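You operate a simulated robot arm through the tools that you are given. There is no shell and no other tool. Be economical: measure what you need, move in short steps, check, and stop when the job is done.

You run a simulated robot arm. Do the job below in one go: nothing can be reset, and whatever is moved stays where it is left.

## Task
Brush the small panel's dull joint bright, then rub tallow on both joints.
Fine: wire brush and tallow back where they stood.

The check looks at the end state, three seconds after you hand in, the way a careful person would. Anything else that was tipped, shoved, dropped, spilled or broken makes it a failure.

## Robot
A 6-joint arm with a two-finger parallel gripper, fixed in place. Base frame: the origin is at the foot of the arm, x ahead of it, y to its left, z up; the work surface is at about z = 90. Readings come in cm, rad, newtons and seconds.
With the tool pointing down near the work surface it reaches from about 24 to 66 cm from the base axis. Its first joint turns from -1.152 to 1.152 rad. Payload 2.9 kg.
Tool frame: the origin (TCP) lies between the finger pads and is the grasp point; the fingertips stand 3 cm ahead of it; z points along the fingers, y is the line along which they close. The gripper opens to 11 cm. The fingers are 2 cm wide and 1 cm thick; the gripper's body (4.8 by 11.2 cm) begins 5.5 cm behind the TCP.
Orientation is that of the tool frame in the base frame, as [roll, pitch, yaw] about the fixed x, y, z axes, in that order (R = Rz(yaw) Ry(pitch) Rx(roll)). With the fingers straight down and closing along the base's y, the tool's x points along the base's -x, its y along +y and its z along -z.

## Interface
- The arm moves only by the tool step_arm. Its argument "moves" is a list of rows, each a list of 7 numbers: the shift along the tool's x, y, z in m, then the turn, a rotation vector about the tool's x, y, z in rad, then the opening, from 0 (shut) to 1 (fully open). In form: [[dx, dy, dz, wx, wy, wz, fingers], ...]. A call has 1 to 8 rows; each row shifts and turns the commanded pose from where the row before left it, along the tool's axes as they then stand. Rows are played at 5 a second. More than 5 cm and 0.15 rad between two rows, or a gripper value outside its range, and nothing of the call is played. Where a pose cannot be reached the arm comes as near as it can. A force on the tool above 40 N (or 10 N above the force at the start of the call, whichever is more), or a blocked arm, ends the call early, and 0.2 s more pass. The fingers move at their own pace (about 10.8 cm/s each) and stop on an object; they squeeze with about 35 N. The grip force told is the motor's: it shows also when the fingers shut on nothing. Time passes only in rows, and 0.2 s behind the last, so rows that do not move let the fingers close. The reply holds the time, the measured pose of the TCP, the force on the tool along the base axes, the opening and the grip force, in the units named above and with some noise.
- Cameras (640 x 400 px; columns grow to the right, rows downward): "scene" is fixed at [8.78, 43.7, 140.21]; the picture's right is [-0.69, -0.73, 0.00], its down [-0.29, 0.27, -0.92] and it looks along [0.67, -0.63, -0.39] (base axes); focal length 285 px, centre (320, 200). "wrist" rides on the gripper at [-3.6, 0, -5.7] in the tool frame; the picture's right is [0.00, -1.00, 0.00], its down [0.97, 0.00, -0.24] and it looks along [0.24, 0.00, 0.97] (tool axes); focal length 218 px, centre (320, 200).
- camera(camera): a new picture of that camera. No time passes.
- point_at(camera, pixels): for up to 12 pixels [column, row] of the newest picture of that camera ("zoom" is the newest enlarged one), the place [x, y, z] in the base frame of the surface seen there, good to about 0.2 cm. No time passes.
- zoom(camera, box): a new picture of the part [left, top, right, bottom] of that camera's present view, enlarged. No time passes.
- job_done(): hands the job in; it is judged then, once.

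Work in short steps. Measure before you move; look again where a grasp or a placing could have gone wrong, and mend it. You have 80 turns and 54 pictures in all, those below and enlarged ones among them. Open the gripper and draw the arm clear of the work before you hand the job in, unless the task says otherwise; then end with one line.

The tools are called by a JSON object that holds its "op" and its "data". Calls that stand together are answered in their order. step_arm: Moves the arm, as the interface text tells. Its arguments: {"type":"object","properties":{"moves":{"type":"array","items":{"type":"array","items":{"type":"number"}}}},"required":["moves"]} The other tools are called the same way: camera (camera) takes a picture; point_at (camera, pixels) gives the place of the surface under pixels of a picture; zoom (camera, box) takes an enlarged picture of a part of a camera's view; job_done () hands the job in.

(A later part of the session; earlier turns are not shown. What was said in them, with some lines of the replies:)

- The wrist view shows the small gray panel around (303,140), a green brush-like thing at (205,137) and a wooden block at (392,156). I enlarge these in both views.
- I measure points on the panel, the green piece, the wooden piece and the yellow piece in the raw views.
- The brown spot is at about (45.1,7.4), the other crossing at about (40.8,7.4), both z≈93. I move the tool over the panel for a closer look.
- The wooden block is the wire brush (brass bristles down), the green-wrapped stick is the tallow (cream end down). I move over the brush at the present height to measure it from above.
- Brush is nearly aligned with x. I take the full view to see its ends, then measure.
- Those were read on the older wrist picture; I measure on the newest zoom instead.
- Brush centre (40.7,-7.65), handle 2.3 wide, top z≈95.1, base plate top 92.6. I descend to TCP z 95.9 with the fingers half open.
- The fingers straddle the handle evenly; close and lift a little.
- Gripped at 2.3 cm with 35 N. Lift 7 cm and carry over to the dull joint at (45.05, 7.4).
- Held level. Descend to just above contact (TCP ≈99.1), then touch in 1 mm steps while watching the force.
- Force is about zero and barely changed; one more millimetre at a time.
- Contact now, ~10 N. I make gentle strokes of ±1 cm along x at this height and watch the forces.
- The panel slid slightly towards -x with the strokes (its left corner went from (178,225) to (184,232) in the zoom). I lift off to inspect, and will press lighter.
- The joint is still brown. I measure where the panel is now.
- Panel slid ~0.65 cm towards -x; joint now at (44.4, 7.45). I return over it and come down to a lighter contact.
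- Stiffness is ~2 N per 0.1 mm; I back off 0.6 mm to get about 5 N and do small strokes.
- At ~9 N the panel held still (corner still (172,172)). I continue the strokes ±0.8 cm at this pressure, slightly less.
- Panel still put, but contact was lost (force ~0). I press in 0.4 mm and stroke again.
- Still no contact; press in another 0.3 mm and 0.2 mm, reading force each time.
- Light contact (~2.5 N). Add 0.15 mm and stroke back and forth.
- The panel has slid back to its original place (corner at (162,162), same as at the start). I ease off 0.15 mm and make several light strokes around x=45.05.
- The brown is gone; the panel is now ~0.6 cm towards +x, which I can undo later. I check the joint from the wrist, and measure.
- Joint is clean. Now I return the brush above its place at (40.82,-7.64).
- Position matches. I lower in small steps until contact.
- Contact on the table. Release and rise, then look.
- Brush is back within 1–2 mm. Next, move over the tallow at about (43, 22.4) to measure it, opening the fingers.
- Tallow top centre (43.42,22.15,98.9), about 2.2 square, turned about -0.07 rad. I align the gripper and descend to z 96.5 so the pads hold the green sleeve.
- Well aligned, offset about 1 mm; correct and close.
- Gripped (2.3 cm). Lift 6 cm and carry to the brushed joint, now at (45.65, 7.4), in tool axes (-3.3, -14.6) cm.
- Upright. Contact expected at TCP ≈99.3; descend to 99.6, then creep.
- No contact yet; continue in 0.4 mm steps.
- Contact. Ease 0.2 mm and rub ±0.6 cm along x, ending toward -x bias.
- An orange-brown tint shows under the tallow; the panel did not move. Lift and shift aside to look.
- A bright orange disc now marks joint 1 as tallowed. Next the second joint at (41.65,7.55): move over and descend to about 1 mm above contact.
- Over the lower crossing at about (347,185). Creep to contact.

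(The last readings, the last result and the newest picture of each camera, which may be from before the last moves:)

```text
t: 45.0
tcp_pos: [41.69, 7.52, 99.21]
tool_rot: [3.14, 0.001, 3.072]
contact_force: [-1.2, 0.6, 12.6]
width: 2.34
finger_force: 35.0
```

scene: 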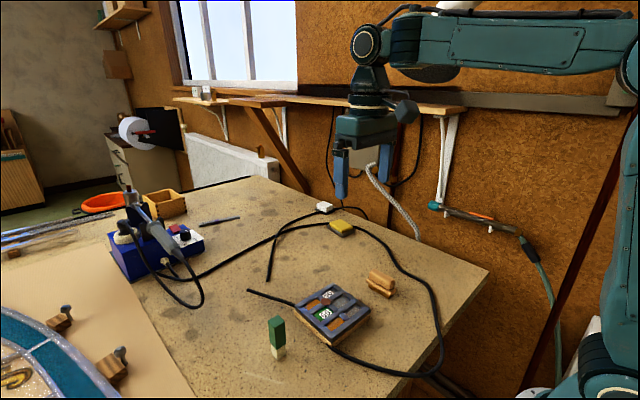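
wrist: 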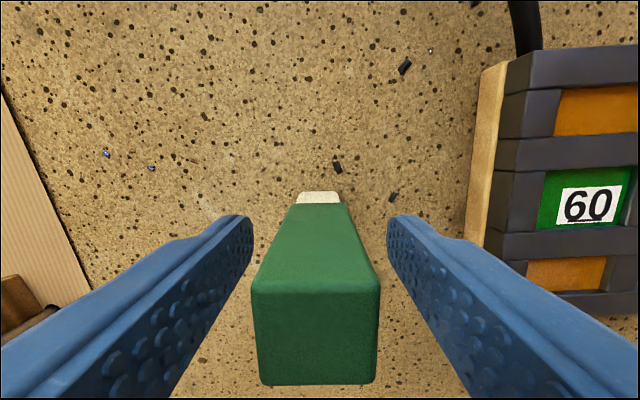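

Contact. Ease 0.3 mm and rub as before, then lift aside.

{"op": "step_arm", "data": {"moves": [[0.006, 0, -0.0003, 0, 0, 0, 0.1], [-0.006, 0, 0, 0, 0, 0, 0.1], [-0.006, 0, 0, 0, 0, 0, 0.1], [0.006, 0, 0, 0, 0, 0, 0.1], [0, 0.005, 0, 0, 0, 0, 0.1], [0, -0.005, 0, 0, 0, 0, 0.1]]}}

{"op": "step_arm", "data": {"moves": [[0, 0, -0.03, 0, 0, 0, 0.1], [0, 0.04, -0.02, 0, 0, 0, 0.1], [0, 0.045, 0, 0, 0, 0, 0.1], [0, 0, 0, 0, 0, 0, 0.1]]}}

{"op": "zoom", "data": {"camera": "scene", "box": [280, 270, 380, 360]}}

```text
t: 46.4
tcp_pos: [41.53, 7.64, 99.33]
tool_rot: [3.139, 0.0, 3.076]
contact_force: [1.9, 7.5, 16.7]
width: 2.36
finger_force: 35.4
```

```text
t: 47.4
tcp_pos: [42.37, 16.08, 104.17]
tool_rot: [-3.141, -0.001, 3.071]
contact_force: [-0.7, -0.2, -0.6]
width: 2.34
finger_force: 35.1
```

```text
4.44 times, centred on (330, 315) of scene
```

zoom: 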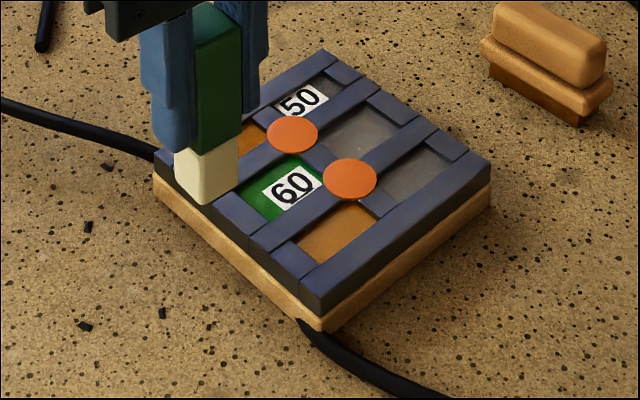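

Both joints carry identical discs and the panel did not move further. Carry the tallow back over (43.38,22.2).

{"op": "step_arm", "data": {"moves": [[-0.003, 0.031, 0, 0, 0, 0, 0.1], [-0.0026, 0.031, 0, 0, 0, 0, 0.1], [0, 0, 0.04, 0, 0, 0, 0.1], [0, 0, 0.03, 0, 0, 0, 0.1], [0, 0, 0, 0, 0, 0, 0.1]]}}

```text
t: 48.6
tcp_pos: [43.25, 22.25, 97.17]
tool_rot: [3.141, 0.0, 3.073]
contact_force: [-0.7, -0.2, -0.1]
width: 2.34
finger_force: 34.3
```

{"op": "step_arm", "data": {"moves": [[-0.001, 0, 0.004, 0, 0, 0, 0.1], [0, 0, 0, 0, 0, 0, 0.1]]}}

{"op": "step_arm", "data": {"moves": [[0, 0, 0.001, 0, 0, 0, 0.1], [0, 0, 0, 0, 0, 0, 0.1]]}}

{"op": "step_arm", "data": {"moves": [[0, 0, 0.0007, 0, 0, 0, 0.1], [0, 0, 0, 0, 0, 0, 0.1]]}}

```text
t: 49.2
tcp_pos: [43.38, 22.15, 96.66]
tool_rot: [3.141, 0.002, 3.073]
contact_force: [-0.6, -0.1, -0.3]
width: 2.33
finger_force: 34.7
```

```text
t: 49.8
tcp_pos: [43.33, 22.13, 96.71]
tool_rot: [-3.142, 0.0, 3.072]
contact_force: [-0.3, 0.9, -0.3]
width: 2.34
finger_force: 35.7
```

```text
t: 50.4
tcp_pos: [43.32, 22.15, 96.58]
tool_rot: [3.141, -0.001, 3.072]
contact_force: [-0.7, -0.1, -0.5]
width: 2.33
finger_force: 35.0
```

No contact yet; continue creeping down.

{"op": "step_arm", "data": {"moves": [[0, 0, 0.0006, 0, 0, 0, 0.1], [0, 0, 0, 0, 0, 0, 0.1]]}}

{"op": "step_arm", "data": {"moves": [[0, 0, 0.0005, 0, 0, 0, 0.1], [0, 0, 0, 0, 0, 0, 0.1]]}}

```text
t: 51.0
tcp_pos: [43.38, 22.22, 96.57]
tool_rot: [-3.141, 0.0, 3.072]
contact_force: [0.2, -1.0, -0.2]
width: 2.36
finger_force: 34.8
```

```text
t: 51.6
tcp_pos: [43.21, 22.08, 96.52]
tool_rot: [-3.14, -0.001, 3.072]
contact_force: [0.0, -0.4, -0.2]
width: 2.31
finger_force: 35.0
```

{"op": "step_arm", "data": {"moves": [[0, 0, 0.0005, 0, 0, 0, 0.1], [0, 0, 0, 0, 0, 0, 0.1]]}}

{"op": "step_arm", "data": {"moves": [[0, 0, 0.0004, 0, 0, 0, 0.1], [0, 0, 0, 0, 0, 0, 0.1]]}}

```text
t: 52.2
tcp_pos: [43.37, 22.18, 96.42]
tool_rot: [-3.141, 0.003, 3.072]
contact_force: [0.5, -0.4, -1.0]
width: 2.33
finger_force: 34.6
```

```text
t: 52.8
tcp_pos: [43.37, 22.11, 96.43]
tool_rot: [-3.141, 0.0, 3.072]
contact_force: [-1.4, -1.4, 5.1]
width: 2.36
finger_force: 35.0
```

Contact on the table at z 96.4. Release and rise straight up.

{"op": "step_arm", "data": {"moves": [[0, 0, 0, 0, 0, 0, 0.4], [0, 0, 0, 0, 0, 0, 0.4], [0, 0, -0.04, 0, 0, 0, 0.4], [0, 0, -0.04, 0, 0, 0, 0.4], [0, 0, -0.03, 0, 0, -0.07, 0.4], [0, 0, 0, 0, 0, 0, 0.4]]}}

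{"op": "zoom", "data": {"camera": "wrist", "box": [240, 130, 400, 260]}}

{"op": "point_at", "data": {"camera": "zoom", "pixels": [[294, 156], [382, 162], [288, 246], [378, 250], [335, 205]]}}

```text
t: 54.2
tcp_pos: [43.37, 22.13, 107.57]
tool_rot: [-3.141, -0.002, 3.141]
contact_force: [-0.6, -0.1, -1.1]
width: 4.4
finger_force: 0.1
```

```text
3.08 times, centred on (320, 195) of wrist
```

zoom: 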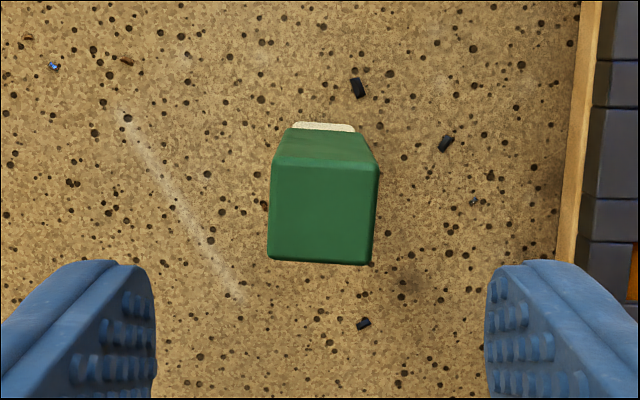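

```text
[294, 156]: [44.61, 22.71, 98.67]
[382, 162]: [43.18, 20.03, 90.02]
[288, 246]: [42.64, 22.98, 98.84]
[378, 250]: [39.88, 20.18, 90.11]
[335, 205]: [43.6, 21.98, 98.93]
```

Tallow stands back at its place. The panel is still ~0.6 cm off towards +x; I will nudge it back with closed fingertips on its far edge. First move above that edge and measure.

{"op": "step_arm", "data": {"moves": [[-0.025, -0.036, 0, 0, 0, 0, 0.4], [-0.025, -0.036, 0, 0, 0, 0, 0.2], [-0.025, -0.037, 0, 0, 0, 0, 0], [-0.02, -0.037, 0, 0, 0, 0, 0], [0, 0, 0, 0, 0, 0, 0]]}}

{"op": "camera", "data": {"camera": "wrist"}}

{"op": "point_at", "data": {"camera": "scene", "pixels": [[314, 300]]}}

```text
t: 55.4
tcp_pos: [52.81, 7.52, 107.34]
tool_rot: [-3.141, -0.001, 3.141]
contact_force: [-0.6, -0.2, -0.4]
width: 0.0
finger_force: 34.6
```

```text
18 pictures are left
```

wrist: 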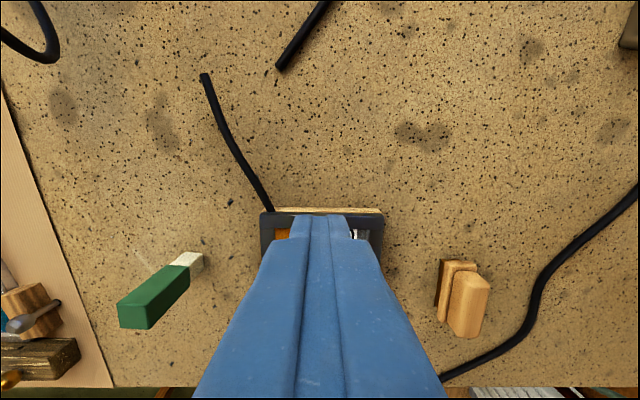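

```text
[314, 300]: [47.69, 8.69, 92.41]
```

{"op": "point_at", "data": {"camera": "wrist", "pixels": [[300, 214], [345, 214], [300, 208], [345, 208], [300, 205], [345, 206], [320, 210], [275, 208], [268, 205]]}}

```text
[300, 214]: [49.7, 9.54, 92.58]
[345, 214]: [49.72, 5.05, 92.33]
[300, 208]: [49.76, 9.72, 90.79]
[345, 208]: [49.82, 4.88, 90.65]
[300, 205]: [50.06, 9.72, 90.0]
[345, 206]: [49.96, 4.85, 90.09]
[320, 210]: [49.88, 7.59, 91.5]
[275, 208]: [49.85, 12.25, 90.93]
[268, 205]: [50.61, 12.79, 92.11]
```

Far edge at x≈49.8, should be ≈49.2. I descend in front of it at x 52.8, y 7.5 to tip height ≈91.4.

{"op": "step_arm", "data": {"moves": [[0, 0, 0.045, 0, 0, 0, 0], [0, 0, 0.045, 0, 0, 0, 0], [0, 0, 0.03, 0, 0, 0, 0], [0, 0, 0.0095, 0, 0, 0, 0], [0, 0, 0, 0, 0, 0, 0]]}}

{"op": "step_arm", "data": {"moves": [[0.008, 0, 0, 0, 0, 0, 0], [0.008, 0, 0, 0, 0, 0, 0], [0, 0, 0, 0, 0, 0, 0]]}}

{"op": "step_arm", "data": {"moves": [[0.003, 0, 0, 0, 0, 0, 0], [0, 0, 0, 0, 0, 0, 0]]}}

{"op": "zoom", "data": {"camera": "scene", "box": [280, 270, 380, 360]}}

```text
t: 56.6
tcp_pos: [52.74, 7.57, 94.3]
tool_rot: [-3.14, 0.0, 3.141]
contact_force: [-0.7, -0.6, -0.6]
width: 0.0
finger_force: 35.0
```

```text
t: 57.4
tcp_pos: [51.22, 7.63, 94.5]
tool_rot: [3.141, -0.001, 3.141]
contact_force: [0.6, 0.1, -0.2]
width: 0.0
finger_force: 34.3
```

```text
t: 58.0
tcp_pos: [50.83, 7.64, 94.4]
tool_rot: [-3.14, 0.002, 3.142]
contact_force: [2.2, -0.1, 0.1]
width: 0.01
finger_force: 34.8
```

```text
4.44 times, centred on (330, 315) of scene
```

zoom: 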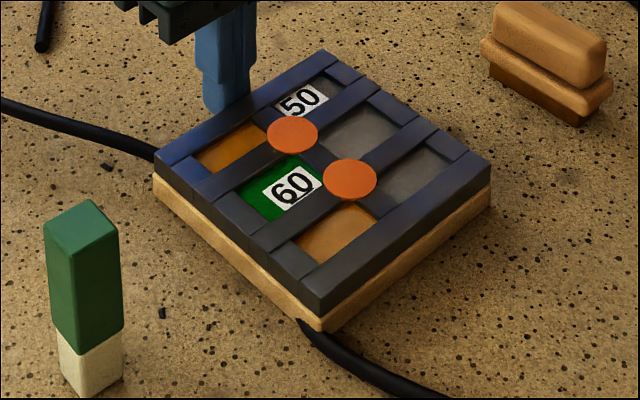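

Just touching (2 N). Push 0.6 cm further in small steps.

{"op": "step_arm", "data": {"moves": [[0.002, 0, 0, 0, 0, 0, 0], [0.002, 0, 0, 0, 0, 0, 0], [0.002, 0, 0, 0, 0, 0, 0], [0, 0, 0, 0, 0, 0, 0]]}}

{"op": "zoom", "data": {"camera": "scene", "box": [280, 270, 380, 360]}}

```text
t: 59.0
tcp_pos: [50.26, 7.57, 94.49]
tool_rot: [-3.141, -0.002, -3.141]
contact_force: [1.9, -1.0, 3.5]
width: 0.0
finger_force: 35.0
```

```text
4.44 times, centred on (330, 315) of scene
```

zoom: 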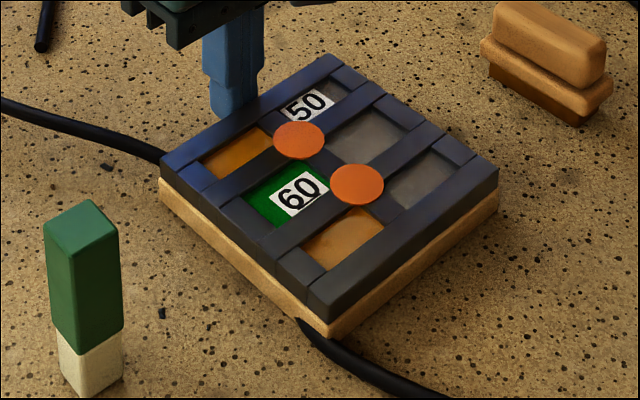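

The panel's corner is now at (160,160), within ~1 mm of its start. Back off, rise clear and open the gripper.

{"op": "step_arm", "data": {"moves": [[-0.015, 0, 0, 0, 0, 0, 0], [0, 0, -0.045, 0, 0, 0, 0], [0, 0, -0.045, 0, 0, 0, 0], [0, 0, -0.045, 0, 0, 0, 0], [0, 0, -0.045, 0, 0, 0, 0.5], [0.04, 0, -0.03, 0, 0, 0, 1], [0.04, 0, 0, 0, 0, 0, 1], [0, 0, 0, 0, 0, 0, 1]]}}

{"op": "camera", "data": {"camera": "scene"}}

{"op": "camera", "data": {"camera": "wrist"}}

```text
t: 60.8
tcp_pos: [43.72, 7.6, 115.55]
tool_rot: [-3.14, 0.0, 3.14]
contact_force: [-0.2, 0.8, -0.4]
width: 11.02
finger_force: 0.0
```

```text
15 pictures are left
```

scene: 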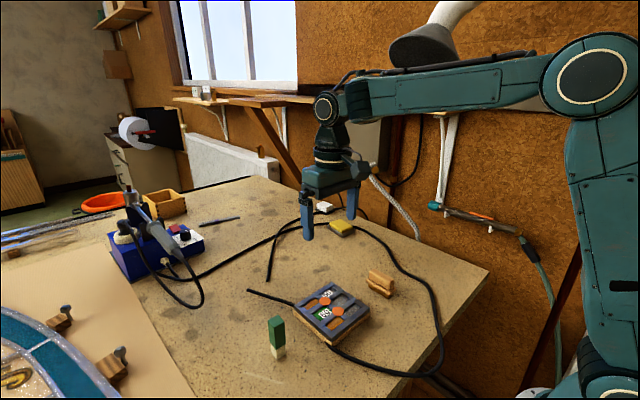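

```text
14 pictures are left
```

wrist: 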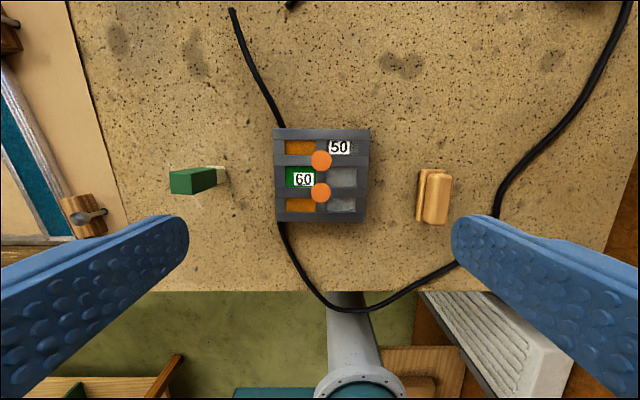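

Everything stands as at the start, both joints show the tallow discs, and the arm is clear and open. Handing in.

{"op": "job_done", "data": {}}

```text
The job is handed in.
```

The dull joint is brushed and its brown spot is gone, and both joints are rubbed with tallow. The wire brush and tallow are back within about 2 mm of where they stood. The small panel slid about 6 mm during the brushing; I pushed it back to within about 1 mm.
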